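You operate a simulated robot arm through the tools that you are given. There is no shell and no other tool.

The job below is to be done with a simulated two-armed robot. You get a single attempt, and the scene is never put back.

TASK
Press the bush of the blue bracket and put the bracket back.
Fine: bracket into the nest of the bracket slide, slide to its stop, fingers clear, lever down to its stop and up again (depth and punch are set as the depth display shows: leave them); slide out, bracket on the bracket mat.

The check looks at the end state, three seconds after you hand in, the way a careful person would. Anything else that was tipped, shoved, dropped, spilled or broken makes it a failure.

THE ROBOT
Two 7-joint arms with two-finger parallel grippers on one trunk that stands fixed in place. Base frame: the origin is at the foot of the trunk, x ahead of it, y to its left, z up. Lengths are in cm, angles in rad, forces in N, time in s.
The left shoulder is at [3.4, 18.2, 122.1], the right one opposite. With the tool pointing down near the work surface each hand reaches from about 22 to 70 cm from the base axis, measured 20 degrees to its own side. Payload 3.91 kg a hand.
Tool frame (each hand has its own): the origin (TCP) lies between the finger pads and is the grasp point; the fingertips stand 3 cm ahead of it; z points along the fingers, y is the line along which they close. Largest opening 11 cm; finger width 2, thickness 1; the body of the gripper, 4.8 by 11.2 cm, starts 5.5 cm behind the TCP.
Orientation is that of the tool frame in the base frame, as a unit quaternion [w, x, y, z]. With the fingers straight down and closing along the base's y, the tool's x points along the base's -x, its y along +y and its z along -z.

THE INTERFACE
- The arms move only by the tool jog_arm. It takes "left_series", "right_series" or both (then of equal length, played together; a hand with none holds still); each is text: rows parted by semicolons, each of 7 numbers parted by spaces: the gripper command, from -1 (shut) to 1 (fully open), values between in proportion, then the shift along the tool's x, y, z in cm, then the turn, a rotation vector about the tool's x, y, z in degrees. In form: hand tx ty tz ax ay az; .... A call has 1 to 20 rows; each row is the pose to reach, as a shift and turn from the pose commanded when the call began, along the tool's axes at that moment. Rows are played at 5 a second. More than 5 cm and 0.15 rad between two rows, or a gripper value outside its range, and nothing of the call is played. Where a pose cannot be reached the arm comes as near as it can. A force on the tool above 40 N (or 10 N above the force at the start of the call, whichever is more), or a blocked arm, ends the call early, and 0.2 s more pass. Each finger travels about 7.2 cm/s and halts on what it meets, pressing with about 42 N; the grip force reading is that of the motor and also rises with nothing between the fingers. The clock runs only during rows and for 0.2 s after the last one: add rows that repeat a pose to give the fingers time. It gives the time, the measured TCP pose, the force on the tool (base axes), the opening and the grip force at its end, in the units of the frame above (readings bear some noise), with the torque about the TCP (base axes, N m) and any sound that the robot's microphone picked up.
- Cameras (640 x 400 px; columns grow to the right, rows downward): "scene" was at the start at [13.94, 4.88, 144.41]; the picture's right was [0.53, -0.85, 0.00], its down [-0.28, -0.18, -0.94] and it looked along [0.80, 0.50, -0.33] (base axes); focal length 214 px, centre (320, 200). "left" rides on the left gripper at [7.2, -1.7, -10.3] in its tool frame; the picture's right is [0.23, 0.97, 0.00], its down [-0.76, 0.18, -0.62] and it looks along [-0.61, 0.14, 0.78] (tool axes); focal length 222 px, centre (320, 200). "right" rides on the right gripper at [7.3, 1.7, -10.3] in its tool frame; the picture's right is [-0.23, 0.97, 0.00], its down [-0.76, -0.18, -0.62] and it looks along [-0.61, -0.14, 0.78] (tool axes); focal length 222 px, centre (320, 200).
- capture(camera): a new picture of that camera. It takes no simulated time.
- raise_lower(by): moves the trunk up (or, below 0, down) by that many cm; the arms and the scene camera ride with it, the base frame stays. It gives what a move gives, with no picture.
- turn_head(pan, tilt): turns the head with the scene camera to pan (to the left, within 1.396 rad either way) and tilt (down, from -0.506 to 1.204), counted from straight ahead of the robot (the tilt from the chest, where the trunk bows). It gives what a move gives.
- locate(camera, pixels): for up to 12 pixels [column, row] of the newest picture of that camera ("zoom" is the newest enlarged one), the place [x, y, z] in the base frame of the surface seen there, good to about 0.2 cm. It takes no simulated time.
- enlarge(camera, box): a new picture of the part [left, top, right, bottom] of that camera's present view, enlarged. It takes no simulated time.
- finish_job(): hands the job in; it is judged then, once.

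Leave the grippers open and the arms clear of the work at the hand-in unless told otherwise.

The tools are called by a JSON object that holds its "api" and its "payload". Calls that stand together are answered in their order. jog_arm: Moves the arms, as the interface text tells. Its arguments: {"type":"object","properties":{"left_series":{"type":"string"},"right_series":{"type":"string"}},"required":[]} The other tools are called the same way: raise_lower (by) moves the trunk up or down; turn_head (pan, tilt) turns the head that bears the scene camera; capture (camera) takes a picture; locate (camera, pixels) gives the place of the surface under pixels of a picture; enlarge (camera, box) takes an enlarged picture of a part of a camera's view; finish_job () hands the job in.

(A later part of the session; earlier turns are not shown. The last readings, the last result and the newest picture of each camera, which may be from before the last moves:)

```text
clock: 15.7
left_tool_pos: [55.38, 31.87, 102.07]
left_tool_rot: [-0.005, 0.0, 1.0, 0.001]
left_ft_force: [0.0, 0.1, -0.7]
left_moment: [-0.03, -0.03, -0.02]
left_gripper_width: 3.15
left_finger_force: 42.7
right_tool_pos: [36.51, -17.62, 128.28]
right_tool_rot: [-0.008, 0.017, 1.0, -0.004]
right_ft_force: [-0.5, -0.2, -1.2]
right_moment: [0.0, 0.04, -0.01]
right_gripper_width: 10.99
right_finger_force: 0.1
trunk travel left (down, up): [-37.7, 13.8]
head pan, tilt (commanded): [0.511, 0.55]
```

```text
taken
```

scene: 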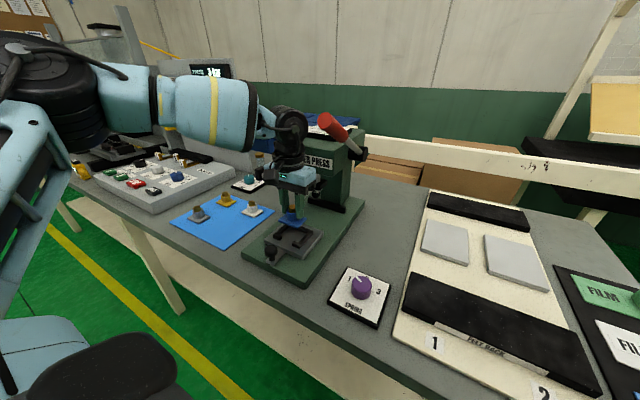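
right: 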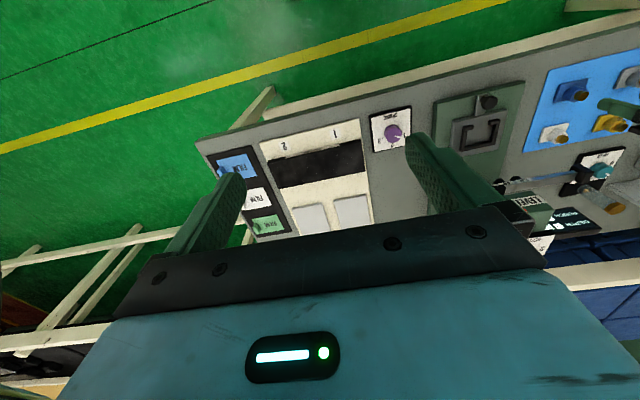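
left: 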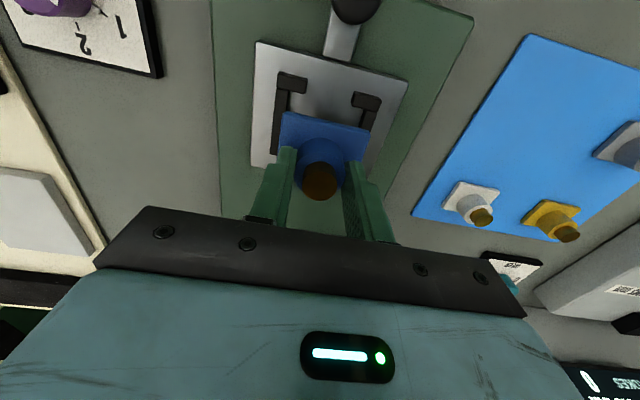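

The bracket hovers over the nest. Zooming in to compare base edges with the nest walls.

{"api": "enlarge", "payload": {"camera": "left", "box": [240, 40, 420, 210]}}

{"api": "enlarge", "payload": {"camera": "scene", "box": [240, 160, 370, 290]}}

```text
2.35 times, centred on (330, 125) of left
```

zoom: 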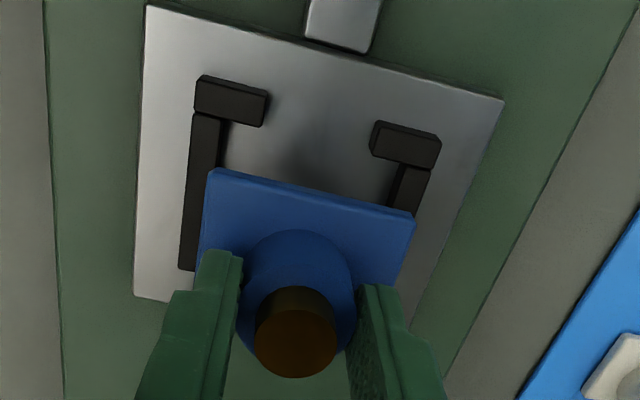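

```text
3.08 times, centred on (305, 225) of scene
```

zoom: 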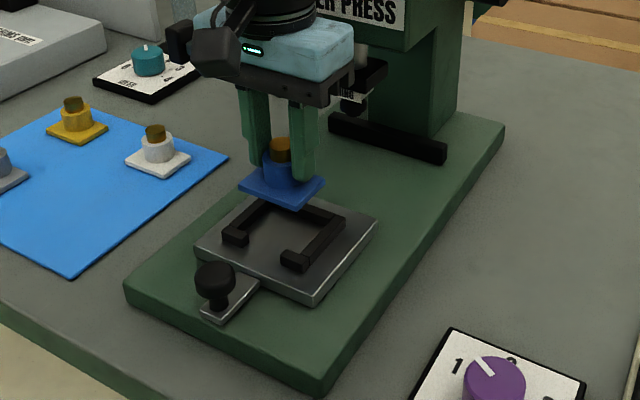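

{"api": "enlarge", "payload": {"camera": "left", "box": [270, 55, 390, 175]}}

```text
3.33 times, centred on (330, 115) of left
```

zoom: 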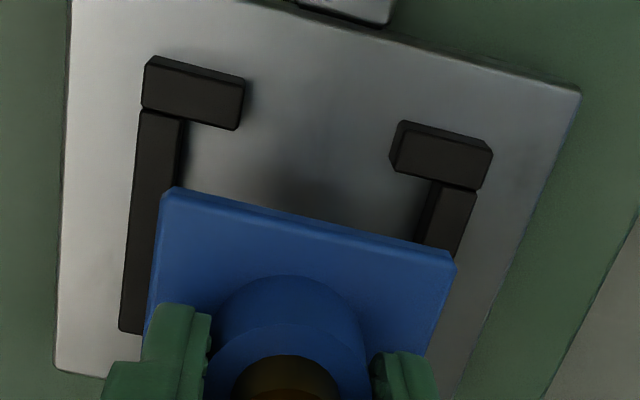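

{"api": "locate", "payload": {"camera": "zoom", "pixels": [[172, 202], [448, 265], [310, 232], [175, 150], [145, 150], [185, 160], [190, 115], [232, 125], [398, 172], [470, 182], [440, 220], [465, 220]]}}

{"api": "locate", "payload": {"camera": "zoom", "pixels": [[160, 108], [430, 230], [420, 200], [425, 240], [178, 130], [125, 325], [180, 180], [436, 195], [150, 125], [460, 240], [300, 130], [160, 280]]}}

```text
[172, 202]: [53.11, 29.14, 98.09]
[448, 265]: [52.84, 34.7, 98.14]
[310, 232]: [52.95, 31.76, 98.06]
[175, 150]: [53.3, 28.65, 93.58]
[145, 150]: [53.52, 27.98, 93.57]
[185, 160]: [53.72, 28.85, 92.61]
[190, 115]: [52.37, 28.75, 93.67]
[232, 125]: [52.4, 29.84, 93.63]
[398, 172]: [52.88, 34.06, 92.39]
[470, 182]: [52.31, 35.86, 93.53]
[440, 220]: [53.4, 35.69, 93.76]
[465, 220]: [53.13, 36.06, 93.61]
```

```text
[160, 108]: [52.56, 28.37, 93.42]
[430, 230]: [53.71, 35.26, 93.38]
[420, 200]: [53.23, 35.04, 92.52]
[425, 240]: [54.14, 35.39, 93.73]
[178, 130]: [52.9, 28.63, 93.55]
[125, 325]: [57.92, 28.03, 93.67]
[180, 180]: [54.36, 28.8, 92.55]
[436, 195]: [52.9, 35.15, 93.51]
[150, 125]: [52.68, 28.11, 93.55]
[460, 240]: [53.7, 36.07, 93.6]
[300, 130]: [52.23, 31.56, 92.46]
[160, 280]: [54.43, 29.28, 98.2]
```

The base front edge is at x 52.9 against lips at 52.45. Its y span of 29.0–34.8 lies between walls at 28.75 and 35.2. It's well centred, so I'll lower it slowly to just above the nest floor.

{"api": "jog_arm", "payload": {"left_series": "-1 0 0.07 1.5 0 0 0; -1 0 0.07 3 0 0 0; -1 0 0.07 3.8 0 0 0; -1 0 0.07 4.3 0 0 0; -1 0 0.07 4.5 0 0 0; -1 0 0.07 4.5 0 0 0"}}

{"api": "enlarge", "payload": {"camera": "left", "box": [260, 60, 400, 200]}}

```text
clock: 17.1
left_tool_pos: [55.44, 32.02, 97.39]
left_tool_rot: [-0.004, 0.0, 1.0, -0.001]
left_ft_force: [0.6, -0.2, 0.3]
left_moment: [-0.01, 0.01, -0.01]
left_gripper_width: 3.14
left_finger_force: 42.1
right_tool_pos: [36.42, -17.6, 128.39]
right_tool_rot: [-0.007, 0.018, 1.0, -0.004]
right_ft_force: [0.1, -0.4, -0.1]
right_moment: [0.0, 0.0, -0.02]
right_gripper_width: 10.97
right_finger_force: 0.1
trunk travel left (down, up): [-37.7, 13.8]
head pan, tilt (commanded): [0.511, 0.55]
```

```text
2.86 times, centred on (330, 130) of left
```

zoom: 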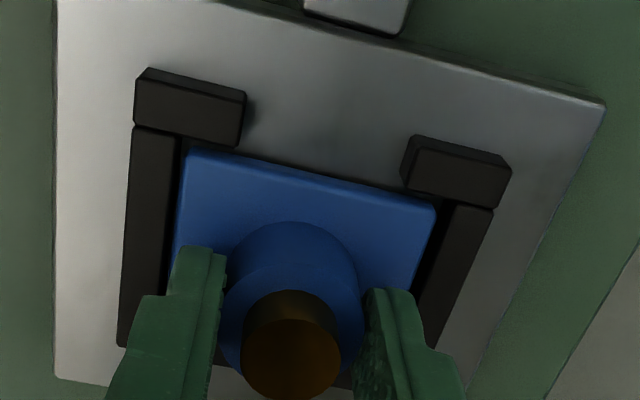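

The base is inside the walls without contact. I'll lower the last few millimetres and watch the force.

{"api": "jog_arm", "payload": {"left_series": "-1 0 0 0.1 0 0 0; -1 0 0 0.2 0 0 0; -1 0 0 0.3 0 0 0; -1 0 0 0.35 0 0 0; -1 0 0 0.35 0 0 0"}}

{"api": "enlarge", "payload": {"camera": "left", "box": [260, 60, 400, 200]}}

```text
clock: 18.3
left_tool_pos: [55.46, 31.9, 97.08]
left_tool_rot: [-0.004, 0.001, 1.0, 0.0]
left_ft_force: [0.3, 0.3, -1.2]
left_moment: [-0.03, -0.01, 0.04]
left_gripper_width: 3.15
left_finger_force: 41.5
right_tool_pos: [36.36, -17.58, 128.37]
right_tool_rot: [-0.008, 0.017, 1.0, -0.005]
right_ft_force: [-0.5, -0.9, -0.7]
right_moment: [0.04, 0.0, 0.01]
right_gripper_width: 11.01
right_finger_force: 0.1
trunk travel left (down, up): [-37.7, 13.8]
head pan, tilt (commanded): [0.511, 0.55]
```

```text
2.86 times, centred on (330, 130) of left
```

zoom: 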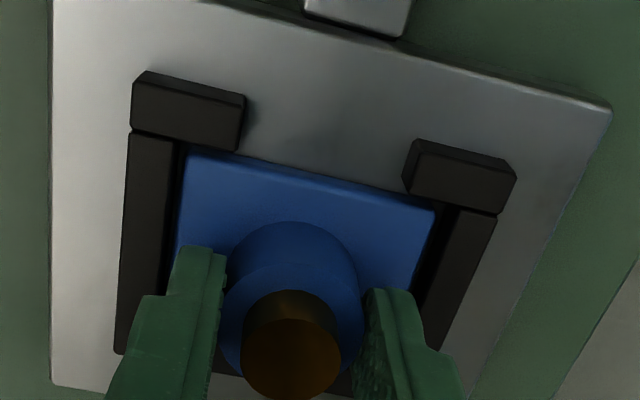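

No contact yet. I'll lower a bit more in 0.05 cm steps.

{"api": "jog_arm", "payload": {"left_series": "-1 0 0 0.05 0 0 0; -1 0 0 0.1 0 0 0; -1 0 0 0.15 0 0 0; -1 0 0 0.15 0 0 0"}}

```text
clock: 19.3
left_tool_pos: [55.54, 31.85, 96.98]
left_tool_rot: [-0.003, 0.0, 1.0, 0.0]
left_ft_force: [0.9, 0.1, 4.4]
left_moment: [-0.1, 0.11, 0.02]
left_gripper_width: 3.13
left_finger_force: 41.9
right_tool_pos: [36.38, -17.73, 128.33]
right_tool_rot: [-0.007, 0.017, 1.0, -0.004]
right_ft_force: [-0.6, 0.9, -0.5]
right_moment: [0.01, 0.01, 0.01]
right_gripper_width: 11.0
right_finger_force: 0.0
trunk travel left (down, up): [-37.7, 13.8]
head pan, tilt (commanded): [0.511, 0.55]
```

Contact at 4.4 N, so the bracket rests on the nest floor. The fingertips are at z 94, above the walls. I'll open to 5.5 cm and rise straight up.

{"api": "jog_arm", "payload": {"left_series": "-0.2 0 0 0 0 0 0; 0 0 0 0 0 0 0; 0 0 0 0 0 0 0; 0 0 0 -2 0 0 0; 0 0 0 -5 0 0 0; 0 0 0 -8 0 0 0; 0 0 0 -8 0 0 0"}}

{"api": "enlarge", "payload": {"camera": "left", "box": [240, 30, 400, 190]}}

{"api": "enlarge", "payload": {"camera": "scene", "box": [240, 190, 350, 290]}}

```text
clock: 20.9
left_tool_pos: [55.45, 31.93, 105.14]
left_tool_rot: [-0.004, 0.0, 1.0, 0.0]
left_ft_force: [-0.9, -0.3, 0.2]
left_moment: [-0.03, 0.03, -0.03]
left_gripper_width: 5.52
left_finger_force: 0.1
right_tool_pos: [36.39, -17.77, 128.29]
right_tool_rot: [-0.007, 0.017, 1.0, -0.005]
right_ft_force: [0.1, -0.4, -0.2]
right_moment: [0.0, 0.01, -0.01]
right_gripper_width: 11.0
right_finger_force: 0.1
trunk travel left (down, up): [-37.7, 13.8]
head pan, tilt (commanded): [0.511, 0.55]
```

```text
2.50 times, centred on (320, 110) of left
```

zoom: 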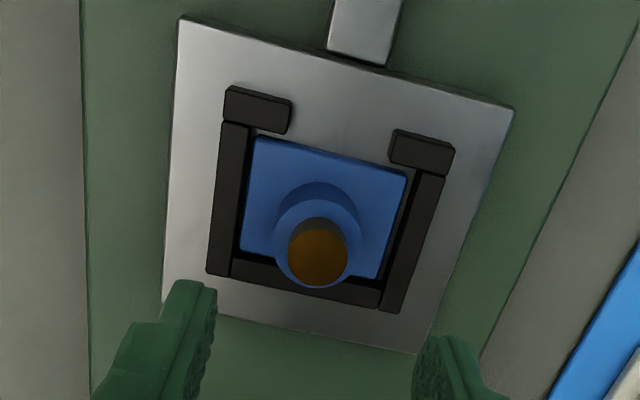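

```text
4.00 times, centred on (295, 240) of scene
```

zoom: 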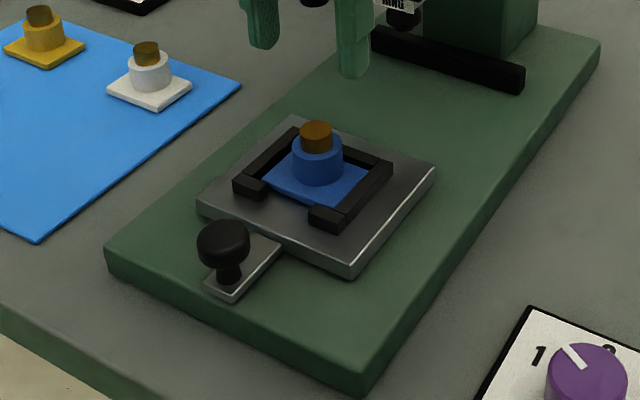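

The bracket sits flat in the nest, centred. I'll measure the boss/bush position against the slide plate for the punch alignment.

{"api": "enlarge", "payload": {"camera": "left", "box": [270, 30, 390, 170]}}

```text
2.86 times, centred on (330, 100) of left
```

zoom: 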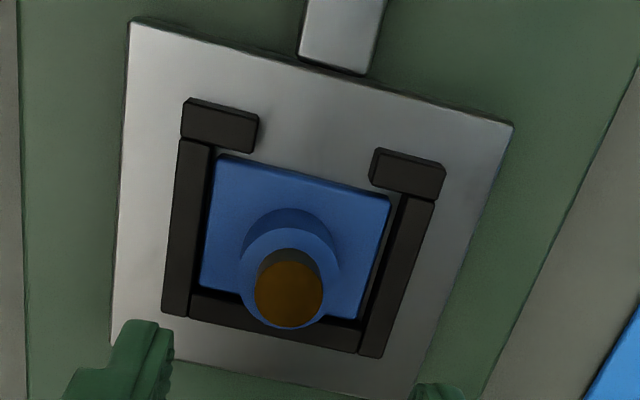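

{"api": "locate", "payload": {"camera": "zoom", "pixels": [[133, 30], [508, 127], [300, 75], [290, 264], [290, 326], [257, 296], [322, 296], [290, 295], [225, 165], [380, 200], [205, 283], [360, 315]]}}

{"api": "locate", "payload": {"camera": "zoom", "pixels": [[300, 180], [230, 300], [340, 325], [225, 318], [340, 345], [290, 230], [250, 270], [335, 265], [300, 385], [225, 350], [375, 375], [340, 370]]}}

```text
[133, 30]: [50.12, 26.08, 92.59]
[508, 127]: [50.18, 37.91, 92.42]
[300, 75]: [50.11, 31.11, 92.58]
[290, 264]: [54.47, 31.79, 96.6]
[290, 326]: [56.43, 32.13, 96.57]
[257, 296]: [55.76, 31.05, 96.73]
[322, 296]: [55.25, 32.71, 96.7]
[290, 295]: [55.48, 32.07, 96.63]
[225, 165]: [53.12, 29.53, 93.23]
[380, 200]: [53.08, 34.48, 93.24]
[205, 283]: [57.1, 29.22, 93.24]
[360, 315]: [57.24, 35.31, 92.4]
```

```text
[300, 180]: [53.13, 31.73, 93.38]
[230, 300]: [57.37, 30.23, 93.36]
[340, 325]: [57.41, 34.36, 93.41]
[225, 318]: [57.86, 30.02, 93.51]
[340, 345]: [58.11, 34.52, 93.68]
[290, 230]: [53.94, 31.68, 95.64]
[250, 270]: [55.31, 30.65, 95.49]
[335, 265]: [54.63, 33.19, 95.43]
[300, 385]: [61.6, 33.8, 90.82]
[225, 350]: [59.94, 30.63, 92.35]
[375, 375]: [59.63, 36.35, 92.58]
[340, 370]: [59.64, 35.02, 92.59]
```

The bracket's boss centre is at (55.45, 31.95), and the slide plate spans x 50.05–60.4. Now the knob. I'll measure it accurately with the scene camera.

{"api": "enlarge", "payload": {"camera": "scene", "box": [250, 230, 300, 275]}}

```text
8.89 times, centred on (275, 252) of scene
```

zoom: 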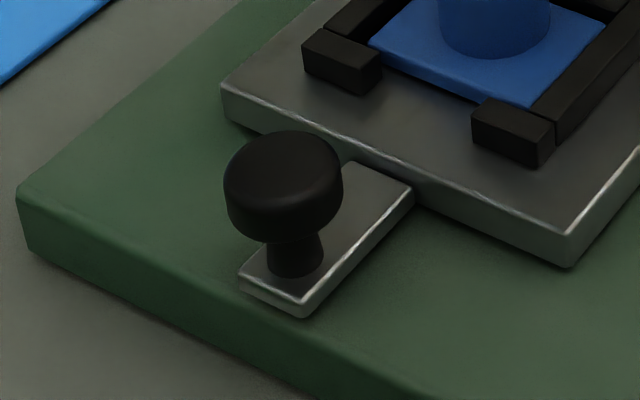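

{"api": "locate", "payload": {"camera": "zoom", "pixels": [[283, 165], [232, 170], [335, 165], [283, 135], [283, 205], [280, 232], [293, 255], [293, 270], [360, 180], [250, 275], [320, 265], [235, 205]]}}

```text
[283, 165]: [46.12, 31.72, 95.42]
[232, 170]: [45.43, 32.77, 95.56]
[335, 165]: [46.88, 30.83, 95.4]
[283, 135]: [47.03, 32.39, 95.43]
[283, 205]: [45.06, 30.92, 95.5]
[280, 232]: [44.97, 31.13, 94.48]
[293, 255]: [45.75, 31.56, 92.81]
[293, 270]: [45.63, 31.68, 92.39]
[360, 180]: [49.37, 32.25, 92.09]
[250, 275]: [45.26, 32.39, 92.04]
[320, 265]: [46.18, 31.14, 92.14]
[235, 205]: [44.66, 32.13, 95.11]
```

The knob cap is centred at (46.15, 31.75), radius about 1.3, z 94.1–95.5. When the slide is in, the wrist would come near the press head face at x 62.4. So I'll tilt the hand 24° with the wrist leaning back toward the robot, fingers still closing along y, and go above the knob.

{"api": "jog_arm", "payload": {"left_series": "0 3.3 -0.06 0 0 -8 0; 0 6.6 -0.12 0.5 0 -16 0; 0 9.95 -0.18 1.6 0 -24 0; 0 9.95 -0.18 2.1 0 -24 0; 0 9.95 -0.18 2.1 0 -24 0"}}

{"api": "capture", "payload": {"camera": "left"}}

{"api": "capture", "payload": {"camera": "scene"}}

```text
clock: 22.1
left_tool_pos: [45.35, 31.86, 102.86]
left_tool_rot: [0.205, 0.0, 0.979, 0.0]
left_ft_force: [-0.3, 0.3, -0.5]
left_moment: [0.01, -0.01, 0.01]
left_gripper_width: 5.49
left_finger_force: 0.2
right_tool_pos: [36.37, -17.62, 128.34]
right_tool_rot: [-0.007, 0.017, 1.0, -0.004]
right_ft_force: [0.9, -0.2, 0.4]
right_moment: [0.02, 0.0, 0.03]
right_gripper_width: 10.99
right_finger_force: 0.0
trunk travel left (down, up): [-37.7, 13.8]
head pan, tilt (commanded): [0.511, 0.55]
```

```text
taken
```

left: 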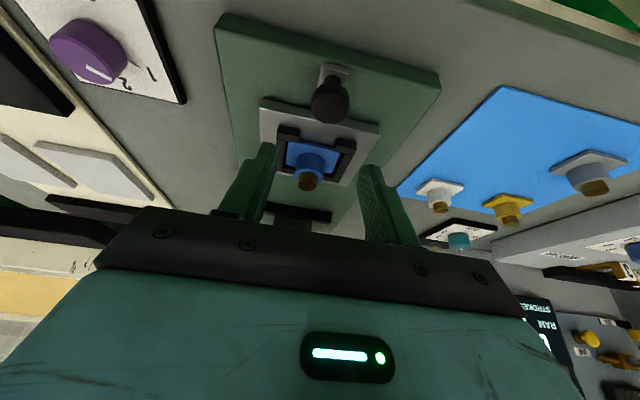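

```text
taken
```

scene: 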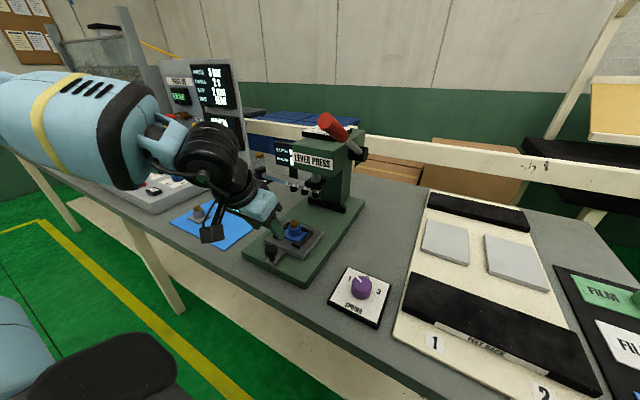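

The tilt is right and the knob at (330,100) lies between the finger directions. I'll descend straight down around the knob cap.

{"api": "jog_arm", "payload": {"left_series": "0 0.85 -0.05 2.03 0 0 0; 0 1.7 -0.1 4.06 0 0 0; 0 2.55 -0.1 6.09 0 0 0; 0 2.55 -0.1 6.09 0 0 0"}}

{"api": "enlarge", "payload": {"camera": "left", "box": [240, 80, 400, 210]}}

{"api": "enlarge", "payload": {"camera": "scene", "box": [220, 180, 340, 290]}}

```text
clock: 23.1
left_tool_pos: [45.57, 31.5, 96.24]
left_tool_rot: [0.204, 0.0, 0.979, 0.0]
left_ft_force: [1.1, 0.9, 0.1]
left_moment: [-0.03, 0.0, 0.01]
left_gripper_width: 5.49
left_finger_force: 0.1
right_tool_pos: [36.38, -17.73, 128.31]
right_tool_rot: [-0.007, 0.017, 1.0, -0.004]
right_ft_force: [0.3, -0.1, -0.1]
right_moment: [0.0, -0.02, 0.0]
right_gripper_width: 11.0
right_finger_force: 0.1
trunk travel left (down, up): [-37.7, 13.8]
head pan, tilt (commanded): [0.511, 0.55]
```

```text
3.08 times, centred on (320, 145) of left
```

zoom: 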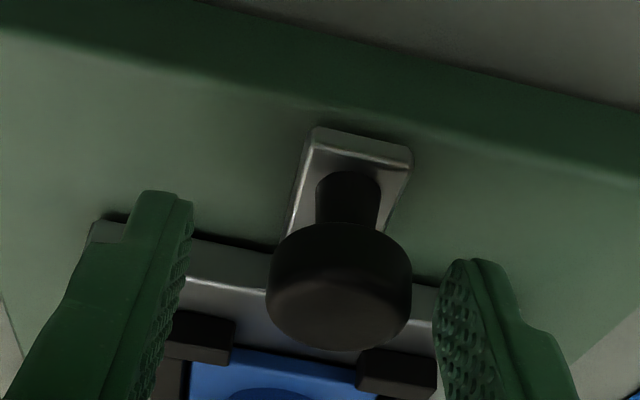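

```text
3.64 times, centred on (280, 235) of scene
```

zoom: 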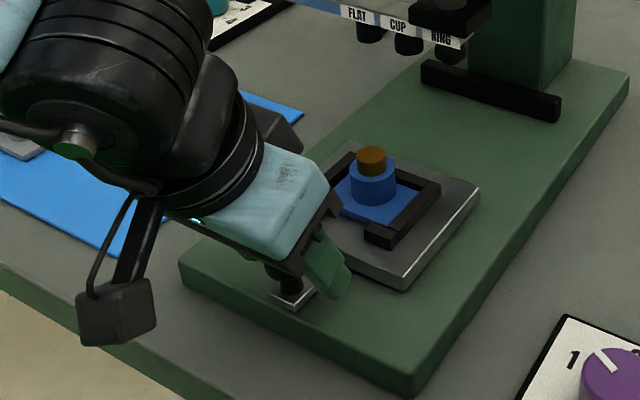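

The knob cap is between the fingers, slightly toward the +y finger. I'll shift +0.2 in y and close on the knob.

{"api": "jog_arm", "payload": {"left_series": "-0.2 0 0.2 0 0 0 0; -0.45 0 0.2 0 0 0 0; -0.6 0 0.2 0 0 0 0; -1 0 0.2 0 0 0 0; -1 0 0.2 0 0 0 0"}}

{"api": "enlarge", "payload": {"camera": "left", "box": [240, 80, 400, 210]}}

```text
clock: 24.3
left_tool_pos: [45.44, 31.97, 96.36]
left_tool_rot: [0.204, -0.001, 0.979, 0.001]
left_ft_force: [-0.1, 15.1, 5.1]
left_moment: [0.53, 0.49, 0.14]
left_gripper_width: 2.92
left_finger_force: 45.2
right_tool_pos: [36.48, -17.54, 128.29]
right_tool_rot: [-0.006, 0.018, 1.0, -0.004]
right_ft_force: [0.5, 0.0, -1.0]
right_moment: [-0.02, -0.02, -0.01]
right_gripper_width: 10.99
right_finger_force: 0.1
trunk travel left (down, up): [-37.7, 13.8]
head pan, tilt (commanded): [0.511, 0.55]
```

```text
3.08 times, centred on (320, 145) of left
```

zoom: 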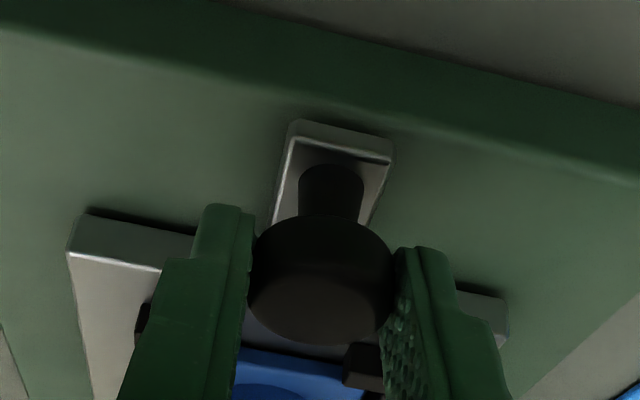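

Gripped, opening 2.92. A 15 N side load says the knob sits a bit further to +y. I'll relieve it by 0.2 cm and begin sliding in along +x slowly.

{"api": "jog_arm", "payload": {"left_series": "-1 0 0.2 0 0 0 0; -1 -0.37 0.2 0.16 0 0 0; -1 -0.91 0.2 0.41 0 0 0; -1 -1.83 0.2 0.81 0 0 0; -1 -2.74 0.2 1.22 0 0 0; -1 -3.66 0.2 1.63 0 0 0; -1 -3.66 0.2 1.63 0 0 0"}}

{"api": "enlarge", "payload": {"camera": "scene", "box": [220, 160, 350, 290]}}

```text
clock: 25.9
left_tool_pos: [49.67, 31.96, 96.22]
left_tool_rot: [0.204, 0.001, 0.979, 0.0]
left_ft_force: [-1.3, -9.0, -3.2]
left_moment: [-0.22, 0.78, -0.12]
left_gripper_width: 2.93
left_finger_force: 45.3
right_tool_pos: [36.48, -17.8, 128.42]
right_tool_rot: [-0.007, 0.018, 1.0, -0.003]
right_ft_force: [-0.3, -0.2, -0.2]
right_moment: [-0.02, 0.04, 0.01]
right_gripper_width: 10.99
right_finger_force: 0.1
trunk travel left (down, up): [-37.7, 13.8]
head pan, tilt (commanded): [0.511, 0.55]
```

```text
3.08 times, centred on (285, 225) of scene
```

zoom: 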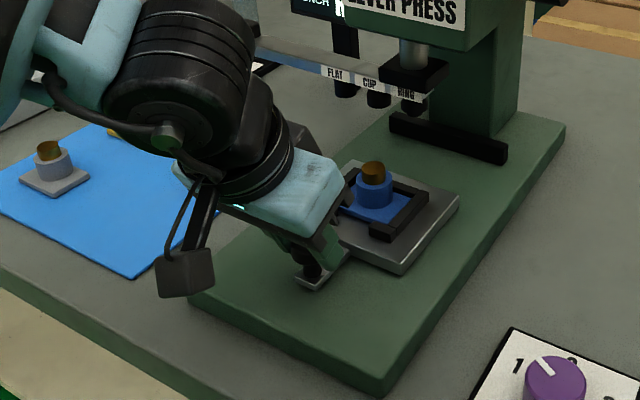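

The slide moves freely and the bracket rides along. I'll continue 7 cm more.

{"api": "jog_arm", "payload": {"left_series": "-1 -0.91 -0.1 0.41 0 0 0; -1 -1.83 -0.1 0.81 0 0 0; -1 -2.74 -0.1 1.22 0 0 0; -1 -3.66 -0.1 1.63 0 0 0; -1 -4.57 -0.1 2.04 0 0 0; -1 -5.48 -0.1 2.44 0 0 0; -1 -6.4 -0.1 2.85 0 0 0; -1 -6.4 -0.1 2.85 0 0 0"}}

{"api": "enlarge", "payload": {"camera": "scene", "box": [220, 140, 350, 270]}}

```text
clock: 27.7
left_tool_pos: [56.55, 31.95, 96.33]
left_tool_rot: [0.203, 0.0, 0.979, 0.001]
left_ft_force: [-0.1, -3.4, -12.2]
left_moment: [-0.02, 0.69, 0.03]
left_gripper_width: 2.93
left_finger_force: 45.3
right_tool_pos: [36.48, -17.73, 128.36]
right_tool_rot: [-0.007, 0.018, 1.0, -0.004]
right_ft_force: [0.5, 0.5, 0.0]
right_moment: [-0.01, -0.03, -0.01]
right_gripper_width: 11.0
right_finger_force: 0.0
trunk travel left (down, up): [-37.7, 13.8]
head pan, tilt (commanded): [0.511, 0.55]
```

```text
3.08 times, centred on (285, 205) of scene
```

zoom: 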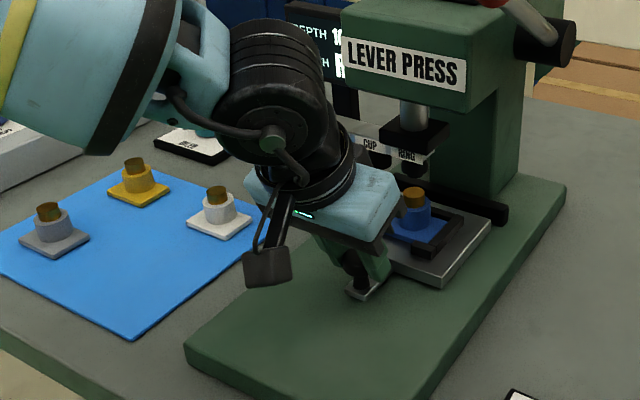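

The slide has moved about 11.1 cm, with roughly 1.3 cm to the stop. I'll ease the downward load by lowering 0.15 and creep to the stop in 0.2 cm steps.

{"api": "jog_arm", "payload": {"left_series": "-1 -0.12 0 0.22 0 0 0; -1 -0.3 0 0.3 0 0 0; -1 -0.49 0 0.38 0 0 0; -1 -0.67 0 0.46 0 0 0; -1 -0.85 0 0.54 0 0 0; -1 -1.04 0 0.63 0 0 0; -1 -1.22 0 0.71 0 0 0; -1 -1.4 0 0.79 0 0 0; -1 -1.58 0 0.87 0 0 0"}}

{"api": "enlarge", "payload": {"camera": "scene", "box": [240, 140, 350, 250]}}

```text
clock: 29.7
left_tool_pos: [57.86, 32.07, 96.18]
left_tool_rot: [0.203, 0.0, 0.979, 0.001]
left_ft_force: [-28.6, 5.0, 10.5]
left_moment: [0.14, 0.8, 0.05]
left_gripper_width: 2.94
left_finger_force: 45.2
right_tool_pos: [36.04, -17.61, 128.46]
right_tool_rot: [-0.005, 0.018, 1.0, -0.004]
right_ft_force: [0.8, -0.1, 0.0]
right_moment: [0.02, -0.04, -0.04]
right_gripper_width: 11.01
right_finger_force: 0.1
trunk travel left (down, up): [-37.7, 13.8]
head pan, tilt (commanded): [0.511, 0.55]
```

```text
3.64 times, centred on (295, 195) of scene
```

zoom: 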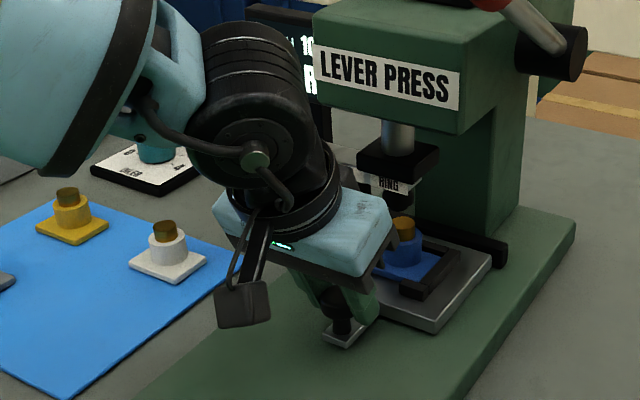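

Now −28.6 N along x: the slide is at its stop. I'll relax the push almost to zero, open the fingers, and back away along the tool axis (up and toward the robot).

{"api": "jog_arm", "payload": {"left_series": "-1 0.16 0 -0.07 0 0 0; -1 0.32 0 -0.14 0 0 0; -0.3 0.32 0 -0.14 0 0 0; 0 0.32 0 -0.14 0 0 0; 0 0.32 0 -0.14 0 0 0; 0 0.32 0 -2 0 0 0; 0 0.32 0 -5 0 0 0; 0 0.32 0 -8 0 0 0; 0 0.32 0 -8 0 0 0"}}

{"api": "capture", "payload": {"camera": "left"}}

{"api": "enlarge", "payload": {"camera": "scene", "box": [250, 120, 370, 240]}}

```text
clock: 31.7
left_tool_pos: [54.65, 31.9, 103.36]
left_tool_rot: [0.203, 0.001, 0.979, -0.001]
left_ft_force: [0.3, 0.3, -0.5]
left_moment: [0.02, 0.02, -0.02]
left_gripper_width: 5.49
left_finger_force: 0.0
right_tool_pos: [36.48, -17.78, 128.35]
right_tool_rot: [-0.007, 0.017, 1.0, -0.004]
right_ft_force: [0.0, 0.9, 0.1]
right_moment: [0.01, 0.02, 0.01]
right_gripper_width: 11.0
right_finger_force: 0.1
trunk travel left (down, up): [-37.7, 13.8]
head pan, tilt (commanded): [0.511, 0.55]
```

```text
taken
```

left: 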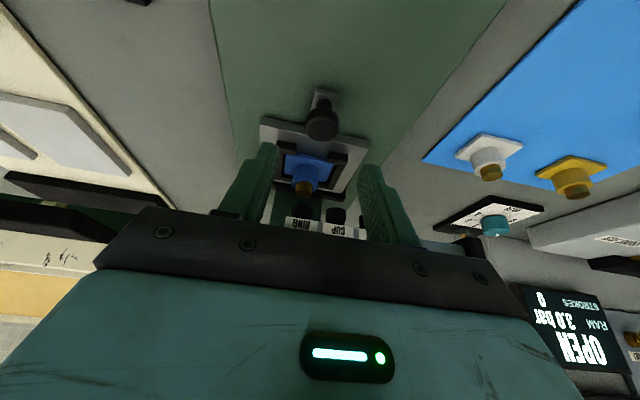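

```text
3.33 times, centred on (310, 180) of scene
```

zoom: 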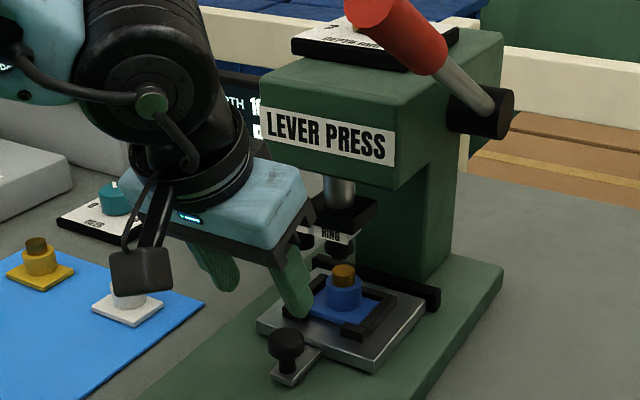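

The slide stays in at the stop and the bracket is under the ram. I'll back the hand off to (45, 32, 112) for a clear look at the punch alignment.

{"api": "jog_arm", "payload": {"left_series": "0 1.8 0 -3.5 0 0 0; 0 3.2 0 -7 0 0 0; 0 4.6 0 -10 0 0 0; 0 5.5 0 -12 0 0 0; 0 5.5 0 -12 0 0 0"}}

{"api": "capture", "payload": {"camera": "scene"}}

{"api": "enlarge", "payload": {"camera": "scene", "box": [270, 160, 350, 230]}}

```text
clock: 32.9
left_tool_pos: [45.08, 32.1, 112.12]
left_tool_rot: [0.203, 0.001, 0.979, 0.0]
left_ft_force: [0.2, 0.3, -0.5]
left_moment: [0.01, -0.01, -0.02]
left_gripper_width: 5.49
left_finger_force: 0.0
right_tool_pos: [36.4, -17.6, 128.41]
right_tool_rot: [-0.007, 0.017, 1.0, -0.005]
right_ft_force: [0.2, 0.3, -0.4]
right_moment: [-0.01, -0.01, 0.02]
right_gripper_width: 11.0
right_finger_force: 0.1
trunk travel left (down, up): [-37.7, 13.8]
head pan, tilt (commanded): [0.511, 0.55]
```

```text
taken
```

scene: 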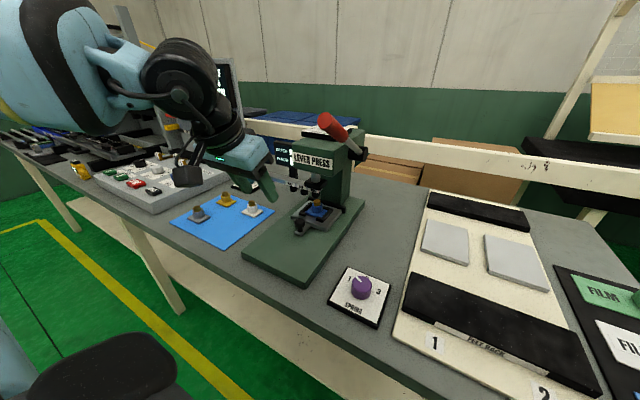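

```text
5.71 times, centred on (310, 195) of scene
```

zoom: 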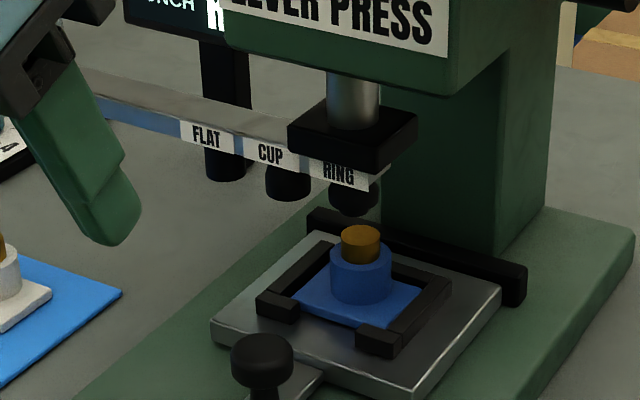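

I'll locate bush and punch points in this zoom: bush top rim and centre, punch sides and bottom, ram rod.

{"api": "locate", "payload": {"camera": "zoom", "pixels": [[361, 240], [343, 243], [379, 243], [361, 228], [361, 253], [354, 205], [333, 195], [375, 195], [354, 195], [353, 95], [330, 95], [377, 95]]}}

{"api": "locate", "payload": {"camera": "zoom", "pixels": [[500, 285], [440, 382], [215, 325], [330, 235], [350, 275], [333, 260], [388, 265], [290, 300], [425, 300], [262, 355], [510, 265], [340, 222]]}}

```text
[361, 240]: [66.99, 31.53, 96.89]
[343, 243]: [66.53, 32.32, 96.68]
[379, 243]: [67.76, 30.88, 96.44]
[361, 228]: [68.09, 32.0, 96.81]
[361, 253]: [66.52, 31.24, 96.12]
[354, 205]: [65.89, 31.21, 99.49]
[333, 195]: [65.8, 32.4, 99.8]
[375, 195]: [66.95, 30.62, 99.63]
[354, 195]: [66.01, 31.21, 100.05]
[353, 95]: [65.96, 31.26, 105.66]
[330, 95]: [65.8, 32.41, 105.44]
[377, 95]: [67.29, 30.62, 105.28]
```

```text
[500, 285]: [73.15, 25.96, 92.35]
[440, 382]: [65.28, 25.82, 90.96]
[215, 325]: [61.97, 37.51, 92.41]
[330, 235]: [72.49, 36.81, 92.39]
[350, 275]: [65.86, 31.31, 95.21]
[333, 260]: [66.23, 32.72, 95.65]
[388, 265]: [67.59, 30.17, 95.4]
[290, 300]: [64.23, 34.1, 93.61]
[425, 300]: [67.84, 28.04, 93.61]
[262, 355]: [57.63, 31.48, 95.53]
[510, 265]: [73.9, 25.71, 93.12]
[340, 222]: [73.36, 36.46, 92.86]
```

Boss centre is about (67.2, 31.8), punch about (67.0, 31.75), so they're nearly aligned. I'll check from the left camera too, which looks from the front.

{"api": "capture", "payload": {"camera": "left"}}

{"api": "enlarge", "payload": {"camera": "left", "box": [265, 100, 375, 210]}}

```text
taken
```

left: 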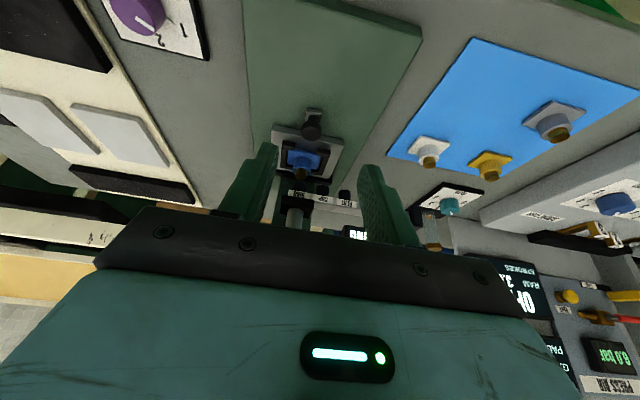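

```text
3.64 times, centred on (320, 155) of left
```

zoom: 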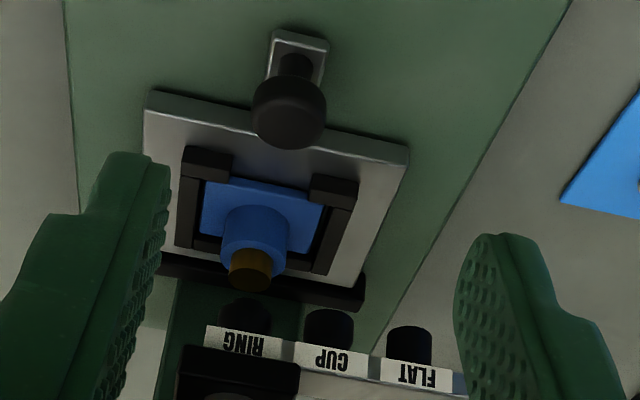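

Lateral (y) alignment looks good from the front. For the x alignment I'll take more front-surface points on boss, bush, punch and rod from the scene camera.

{"api": "enlarge", "payload": {"camera": "scene", "box": [295, 175, 335, 220]}}

```text
8.89 times, centred on (315, 198) of scene
```

zoom: 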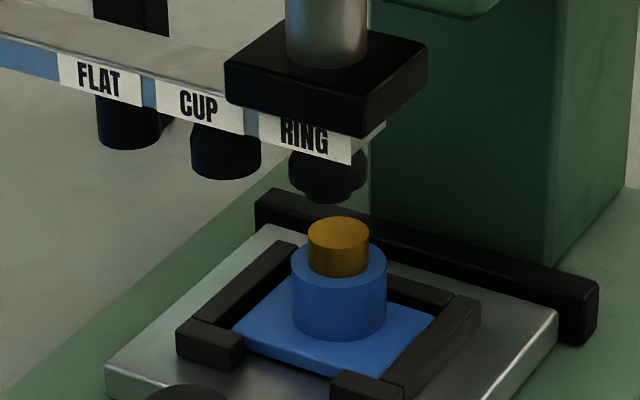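

{"api": "locate", "payload": {"camera": "zoom", "pixels": [[339, 310], [339, 325], [339, 300], [339, 265], [339, 258], [328, 170], [328, 180], [327, 45], [327, 30], [329, 195], [339, 233], [339, 222]]}}

{"api": "locate", "payload": {"camera": "zoom", "pixels": [[310, 235], [368, 235], [339, 246], [295, 300], [384, 300], [292, 165], [366, 165], [290, 40], [364, 40], [225, 65], [425, 50], [360, 125]]}}

```text
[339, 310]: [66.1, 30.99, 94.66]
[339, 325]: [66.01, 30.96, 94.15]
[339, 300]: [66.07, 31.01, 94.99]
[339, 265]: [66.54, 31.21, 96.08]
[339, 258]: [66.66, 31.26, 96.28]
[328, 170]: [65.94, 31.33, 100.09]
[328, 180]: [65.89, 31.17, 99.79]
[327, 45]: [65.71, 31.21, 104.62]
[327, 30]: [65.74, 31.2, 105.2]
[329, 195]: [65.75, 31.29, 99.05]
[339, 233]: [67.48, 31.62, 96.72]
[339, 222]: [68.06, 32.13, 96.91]
```

```text
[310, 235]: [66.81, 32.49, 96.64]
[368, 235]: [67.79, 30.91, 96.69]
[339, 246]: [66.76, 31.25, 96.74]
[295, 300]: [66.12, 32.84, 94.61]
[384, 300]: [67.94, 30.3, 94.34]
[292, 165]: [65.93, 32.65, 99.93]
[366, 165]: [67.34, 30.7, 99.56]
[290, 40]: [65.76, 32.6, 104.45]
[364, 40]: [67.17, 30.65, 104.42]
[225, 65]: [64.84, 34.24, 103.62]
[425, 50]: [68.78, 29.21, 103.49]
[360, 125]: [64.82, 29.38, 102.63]
```

The bush axis comes out near (67.47, 31.68) and the punch near (66.95, 31.8), so the bush is about 0.5 cm too far in along x. I need to know if that's just play in the nest or the bracket's orientation. I'll measure base edges against nest walls in this same zoom.

{"api": "locate", "payload": {"camera": "zoom", "pixels": [[290, 358], [330, 372], [240, 325], [400, 318], [425, 315], [435, 300], [425, 292], [400, 283], [280, 290], [262, 308], [265, 245], [300, 250]]}}

{"api": "locate", "payload": {"camera": "zoom", "pixels": [[210, 330], [225, 340], [240, 337], [340, 382], [375, 378], [395, 365], [430, 340], [470, 305], [250, 285], [235, 350], [110, 360], [555, 310]]}}

```text
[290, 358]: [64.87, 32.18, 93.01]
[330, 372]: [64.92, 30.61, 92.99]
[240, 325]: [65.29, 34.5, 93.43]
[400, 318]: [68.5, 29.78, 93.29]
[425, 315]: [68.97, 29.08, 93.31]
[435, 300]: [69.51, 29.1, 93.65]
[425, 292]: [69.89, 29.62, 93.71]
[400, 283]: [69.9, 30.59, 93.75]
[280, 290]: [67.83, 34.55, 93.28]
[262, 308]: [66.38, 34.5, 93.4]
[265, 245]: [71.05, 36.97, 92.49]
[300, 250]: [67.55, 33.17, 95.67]
```

```text
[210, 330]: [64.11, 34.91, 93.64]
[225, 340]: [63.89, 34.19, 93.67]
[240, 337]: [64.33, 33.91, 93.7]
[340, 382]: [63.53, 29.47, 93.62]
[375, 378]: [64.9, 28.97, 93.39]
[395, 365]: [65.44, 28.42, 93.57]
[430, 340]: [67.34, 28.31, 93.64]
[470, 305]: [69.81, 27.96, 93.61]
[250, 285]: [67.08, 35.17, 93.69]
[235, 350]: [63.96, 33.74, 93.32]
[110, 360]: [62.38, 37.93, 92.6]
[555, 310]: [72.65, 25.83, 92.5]
```

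The base front face is at x 64.87, already against the front lips, and the bush still sits 0.5–0.6 cm past the ram axis. The holder block spans x 64.8–68.9, so the axis is about 66.85. The boss is off-centre on its base by about 0.43, and the nest centre at the stop is 67.27. So the bracket belongs in the nest with the boss toward the front, turned half round, which gives 66.84. I'll check how the other brackets lie to be sure of this.

{"api": "enlarge", "payload": {"camera": "scene", "box": [170, 180, 280, 250]}}

```text
5.71 times, centred on (225, 215) of scene
```

zoom: 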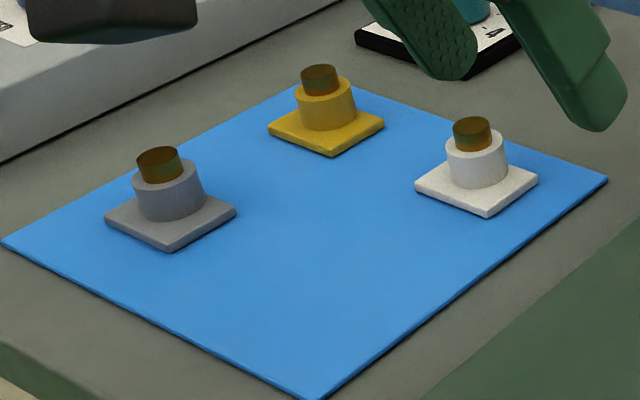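

All brackets on the mat lie with the boss toward +x, so nothing there contradicts the geometry. The nest centre is +0.42 from the ram axis, which fits only a bracket turned half round. I won't press it misaligned. I'll go back to the knob, pull the slide out, turn the bracket 180° and reinsert. First the hand goes back around the knob.

{"api": "jog_arm", "payload": {"left_series": "0 -1 0 2.2 0 0 0; 0 -2.3 0 5 0 0 0; 0 -3.7 0 8 0 0 0; 0 -4.9 0 10.7 0 0 0; 0 -5.5 0 12.5 0 0 0; 0 -5.5 0 15 0 0 0; 0 -5.5 0 17.5 0 0 0; 0 -5.5 0 19.86 0 0 0; 0 -5.5 0 19.86 0 0 0"}}

{"api": "enlarge", "payload": {"camera": "left", "box": [240, 80, 400, 210]}}

```text
clock: 34.9
left_tool_pos: [57.99, 31.78, 96.09]
left_tool_rot: [0.204, 0.001, 0.979, 0.001]
left_ft_force: [-0.1, 0.7, 0.7]
left_moment: [0.0, 0.01, 0.0]
left_gripper_width: 5.5
left_finger_force: 0.1
right_tool_pos: [36.29, -17.59, 128.34]
right_tool_rot: [-0.005, 0.017, 1.0, -0.004]
right_ft_force: [0.0, -1.0, 0.0]
right_moment: [-0.02, 0.01, 0.04]
right_gripper_width: 10.98
right_finger_force: 0.0
trunk travel left (down, up): [-37.7, 13.8]
head pan, tilt (commanded): [0.511, 0.55]
```

```text
3.08 times, centred on (320, 145) of left
```

zoom: 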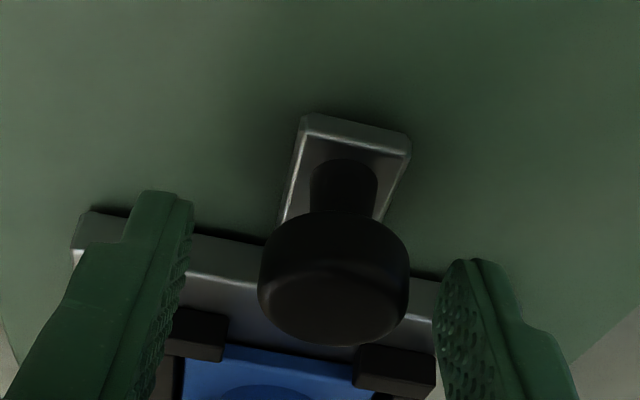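

The fingers straddle the knob again. Closing on it.

{"api": "jog_arm", "payload": {"left_series": "-0.2 0 0.12 0 0 0 0; -0.45 0 0.12 0 0 0 0; -0.6 0 0.12 0 0 0 0; -1 0 0.12 0 0 0 0; -1 0 0.12 0 0 0 0"}}

```text
clock: 36.1
left_tool_pos: [58.01, 31.86, 95.96]
left_tool_rot: [0.204, 0.0, 0.979, 0.0]
left_ft_force: [-0.8, 2.2, 0.5]
left_moment: [0.1, 0.04, 0.06]
left_gripper_width: 2.89
left_finger_force: 44.8
right_tool_pos: [36.44, -17.58, 128.38]
right_tool_rot: [-0.007, 0.017, 1.0, -0.004]
right_ft_force: [-0.3, -0.7, 0.5]
right_moment: [0.01, 0.01, 0.05]
right_gripper_width: 10.98
right_finger_force: 0.0
trunk travel left (down, up): [-37.7, 13.8]
head pan, tilt (commanded): [0.511, 0.55]
```

Gripped cleanly with low side load. Pulling the slide out slowly along −x by 11.8 cm.

{"api": "jog_arm", "payload": {"left_series": "-1 0.18 0 -0.08 0 0 0; -1 0.55 0 -0.24 0 0 0; -1 1.1 0 -0.49 0 0 0; -1 1.83 0 -0.81 0 0 0; -1 2.56 0 -1.14 0 0 0; -1 3.29 0 -1.47 0 0 0; -1 4.02 0 -1.79 0 0 0; -1 4.75 0 -2.12 0 0 0; -1 5.48 0 -2.44 0 0 0; -1 6.22 0 -2.77 0 0 0; -1 6.95 0 -3.09 0 0 0; -1 7.68 0 -3.42 0 0 0; -1 8.41 0 -3.74 0 0 0; -1 9.14 0 -4.07 0 0 0; -1 9.87 0 -4.4 0 0 0; -1 10.42 0 -4.64 0 0 0; -1 10.79 0 -4.8 0 0 0; -1 10.79 0 -4.8 0 0 0"}}

```text
clock: 39.9
left_tool_pos: [46.21, 31.99, 95.97]
left_tool_rot: [0.203, 0.001, 0.979, 0.001]
left_ft_force: [-2.3, -15.0, -24.1]
left_moment: [-0.24, -0.3, -0.08]
left_gripper_width: 2.92
left_finger_force: 44.8
right_tool_pos: [36.56, -17.72, 128.24]
right_tool_rot: [-0.007, 0.017, 1.0, -0.003]
right_ft_force: [-1.1, -1.2, 0.2]
right_moment: [-0.01, -0.02, -0.02]
right_gripper_width: 11.03
right_finger_force: 0.1
trunk travel left (down, up): [-37.7, 13.8]
head pan, tilt (commanded): [0.511, 0.55]
```

A side/vertical load of about 24 N has crept in from path drift. I'll relieve it and creep out to the outer stop.

{"api": "jog_arm", "payload": {"left_series": "-1 0.1 -0.2 0.25 0 0 0; -1 0.28 -0.2 0.17 0 0 0; -1 0.47 -0.2 0.09 0 0 0; -1 0.65 -0.2 0.01 0 0 0; -1 0.83 -0.2 -0.07 0 0 0; -1 1.01 -0.2 -0.15 0 0 0; -1 1.2 -0.2 -0.23 0 0 0"}}

{"api": "enlarge", "payload": {"camera": "scene", "box": [220, 160, 350, 290]}}

```text
clock: 41.5
left_tool_pos: [45.42, 32.02, 95.88]
left_tool_rot: [0.207, 0.0, 0.978, 0.0]
left_ft_force: [29.7, 7.8, 9.7]
left_moment: [0.14, -0.67, 0.01]
left_gripper_width: 2.91
left_finger_force: 45.2
right_tool_pos: [36.89, -17.58, 128.24]
right_tool_rot: [-0.008, 0.017, 1.0, -0.004]
right_ft_force: [-0.4, -0.3, -0.7]
right_moment: [-0.03, 0.01, 0.01]
right_gripper_width: 11.02
right_finger_force: 0.1
trunk travel left (down, up): [-37.7, 13.8]
head pan, tilt (commanded): [0.511, 0.55]
```

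```text
3.08 times, centred on (285, 225) of scene
```

zoom: 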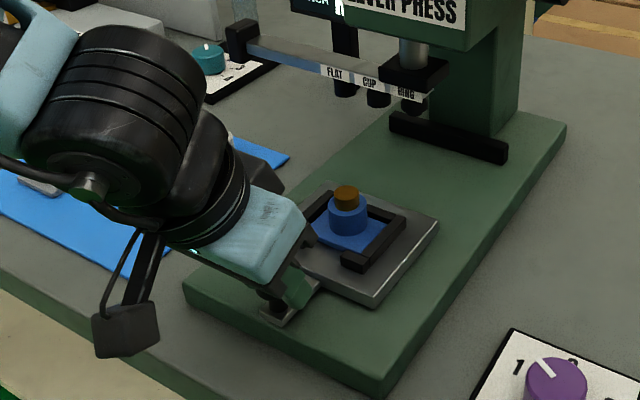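

The slide is back at its outer stop (29.7 N, TCP x 45.42, same as at the start). I'll relax, open, and retreat up along the tool axis.

{"api": "jog_arm", "payload": {"left_series": "-1 -0.18 0 0.08 0 0 0; -1 -0.36 0 0.15 0 0 0; -0.3 -0.36 0 0.15 0 0 0; 0 -0.36 0 0.15 0 0 0; 0 -0.36 0 0.15 0 0 0; 0 -0.36 0 -2 0 0 0; 0 -0.36 0 -5 0 0 0; 0 -0.36 0 -8.5 0 0 0; 0 -0.36 0 -12 0 0 0; 0 -0.36 0 -12 0 0 0"}}

{"api": "capture", "payload": {"camera": "left"}}

{"api": "capture", "payload": {"camera": "scene"}}

```text
clock: 43.7
left_tool_pos: [40.53, 31.99, 107.1]
left_tool_rot: [0.204, 0.001, 0.979, 0.001]
left_ft_force: [-0.4, -0.6, 0.6]
left_moment: [0.0, 0.03, 0.04]
left_gripper_width: 5.49
left_finger_force: 0.1
right_tool_pos: [36.39, -17.66, 128.39]
right_tool_rot: [-0.007, 0.017, 1.0, -0.004]
right_ft_force: [-0.5, 0.7, 0.0]
right_moment: [-0.03, 0.04, 0.02]
right_gripper_width: 11.01
right_finger_force: 0.1
trunk travel left (down, up): [-37.7, 13.8]
head pan, tilt (commanded): [0.511, 0.55]
```

```text
taken
```

left: 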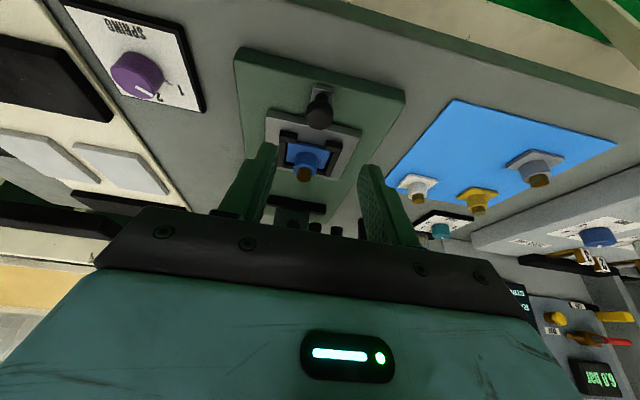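

```text
taken
```

scene: 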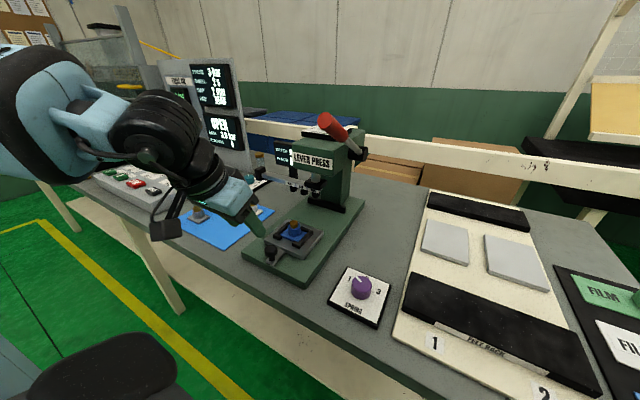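

Next I'll bring the left hand upright again above the nest area, then test the wrist yaw range in free air.

{"api": "jog_arm", "payload": {"left_series": "0 -2.5 0 -0.1 0 8 0; 0 -5 0 -0.2 0 16 0; 0 -7.5 0 -0.3 0 24 0; 0 -9.5 0 -0.4 0 24 0; 0 -9.5 0 -0.4 0 24 0"}}

```text
clock: 44.9
left_tool_pos: [49.16, 31.94, 111.28]
left_tool_rot: [-0.004, 0.001, 1.0, 0.0]
left_ft_force: [0.4, 0.0, 0.0]
left_moment: [-0.01, 0.01, -0.01]
left_gripper_width: 5.51
left_finger_force: 0.1
right_tool_pos: [36.44, -17.77, 128.36]
right_tool_rot: [-0.008, 0.017, 1.0, -0.004]
right_ft_force: [0.2, -0.5, -0.7]
right_moment: [-0.01, 0.0, 0.0]
right_gripper_width: 11.0
right_finger_force: 0.0
trunk travel left (down, up): [-37.7, 13.8]
head pan, tilt (commanded): [0.511, 0.55]
```

Hand upright at (49.2, 31.9, 111.3). Testing yaw +90° about the tool axis in free air.

{"api": "jog_arm", "payload": {"left_series": "0 0 0 0 0 0 8; 0 0 0 0 0 0 16; 0 0 0 0 0 0 24; 0 0 0 0 0 0 32; 0 0 0 0 0 0 40; 0 0 0 0 0 0 48; 0 0 0 0 0 0 56; 0 0 0 0 0 0 64; 0 0 0 0 0 0 72; 0 0 0 0 0 0 80; 0 0 0 0 0 0 88; 0 0 0 0 0 0 90; 0 0 0 0 0 0 90"}}

```text
clock: 47.7
left_tool_pos: [32.76, 17.46, 109.45]
left_tool_rot: [-0.002, 0.707, 0.707, -0.003]
left_ft_force: [0.3, 0.4, 0.7]
left_moment: [0.02, -0.01, 0.01]
left_gripper_width: 5.51
left_finger_force: 0.0
left hand out of reach, approached as far as the arm can: row 5, 6, 7, 8, 9, 10, 11, 12, 13
right_tool_pos: [36.43, -17.67, 128.36]
right_tool_rot: [-0.007, 0.017, 1.0, -0.004]
right_ft_force: [-0.6, -0.1, 0.2]
right_moment: [0.01, 0.01, 0.0]
right_gripper_width: 10.99
right_finger_force: 0.2
trunk travel left (down, up): [-37.7, 13.8]
head pan, tilt (commanded): [0.511, 0.55]
```

Yaw +90° isn't reachable there: the hand drifted to (32.8, 17.5). Before moving on I'll look at the scene.

{"api": "capture", "payload": {"camera": "scene"}}

{"api": "capture", "payload": {"camera": "left"}}

```text
taken
```

scene: 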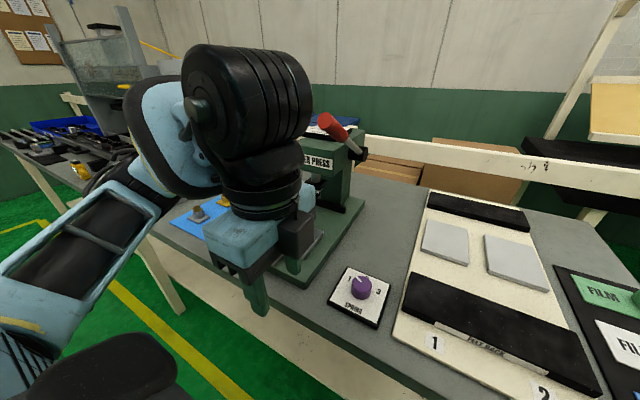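

```text
taken
```

left: 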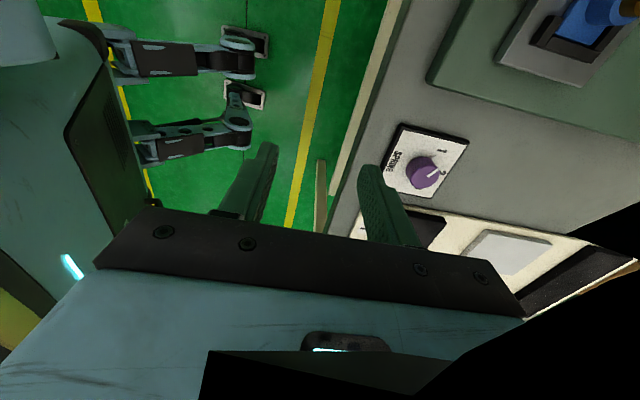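

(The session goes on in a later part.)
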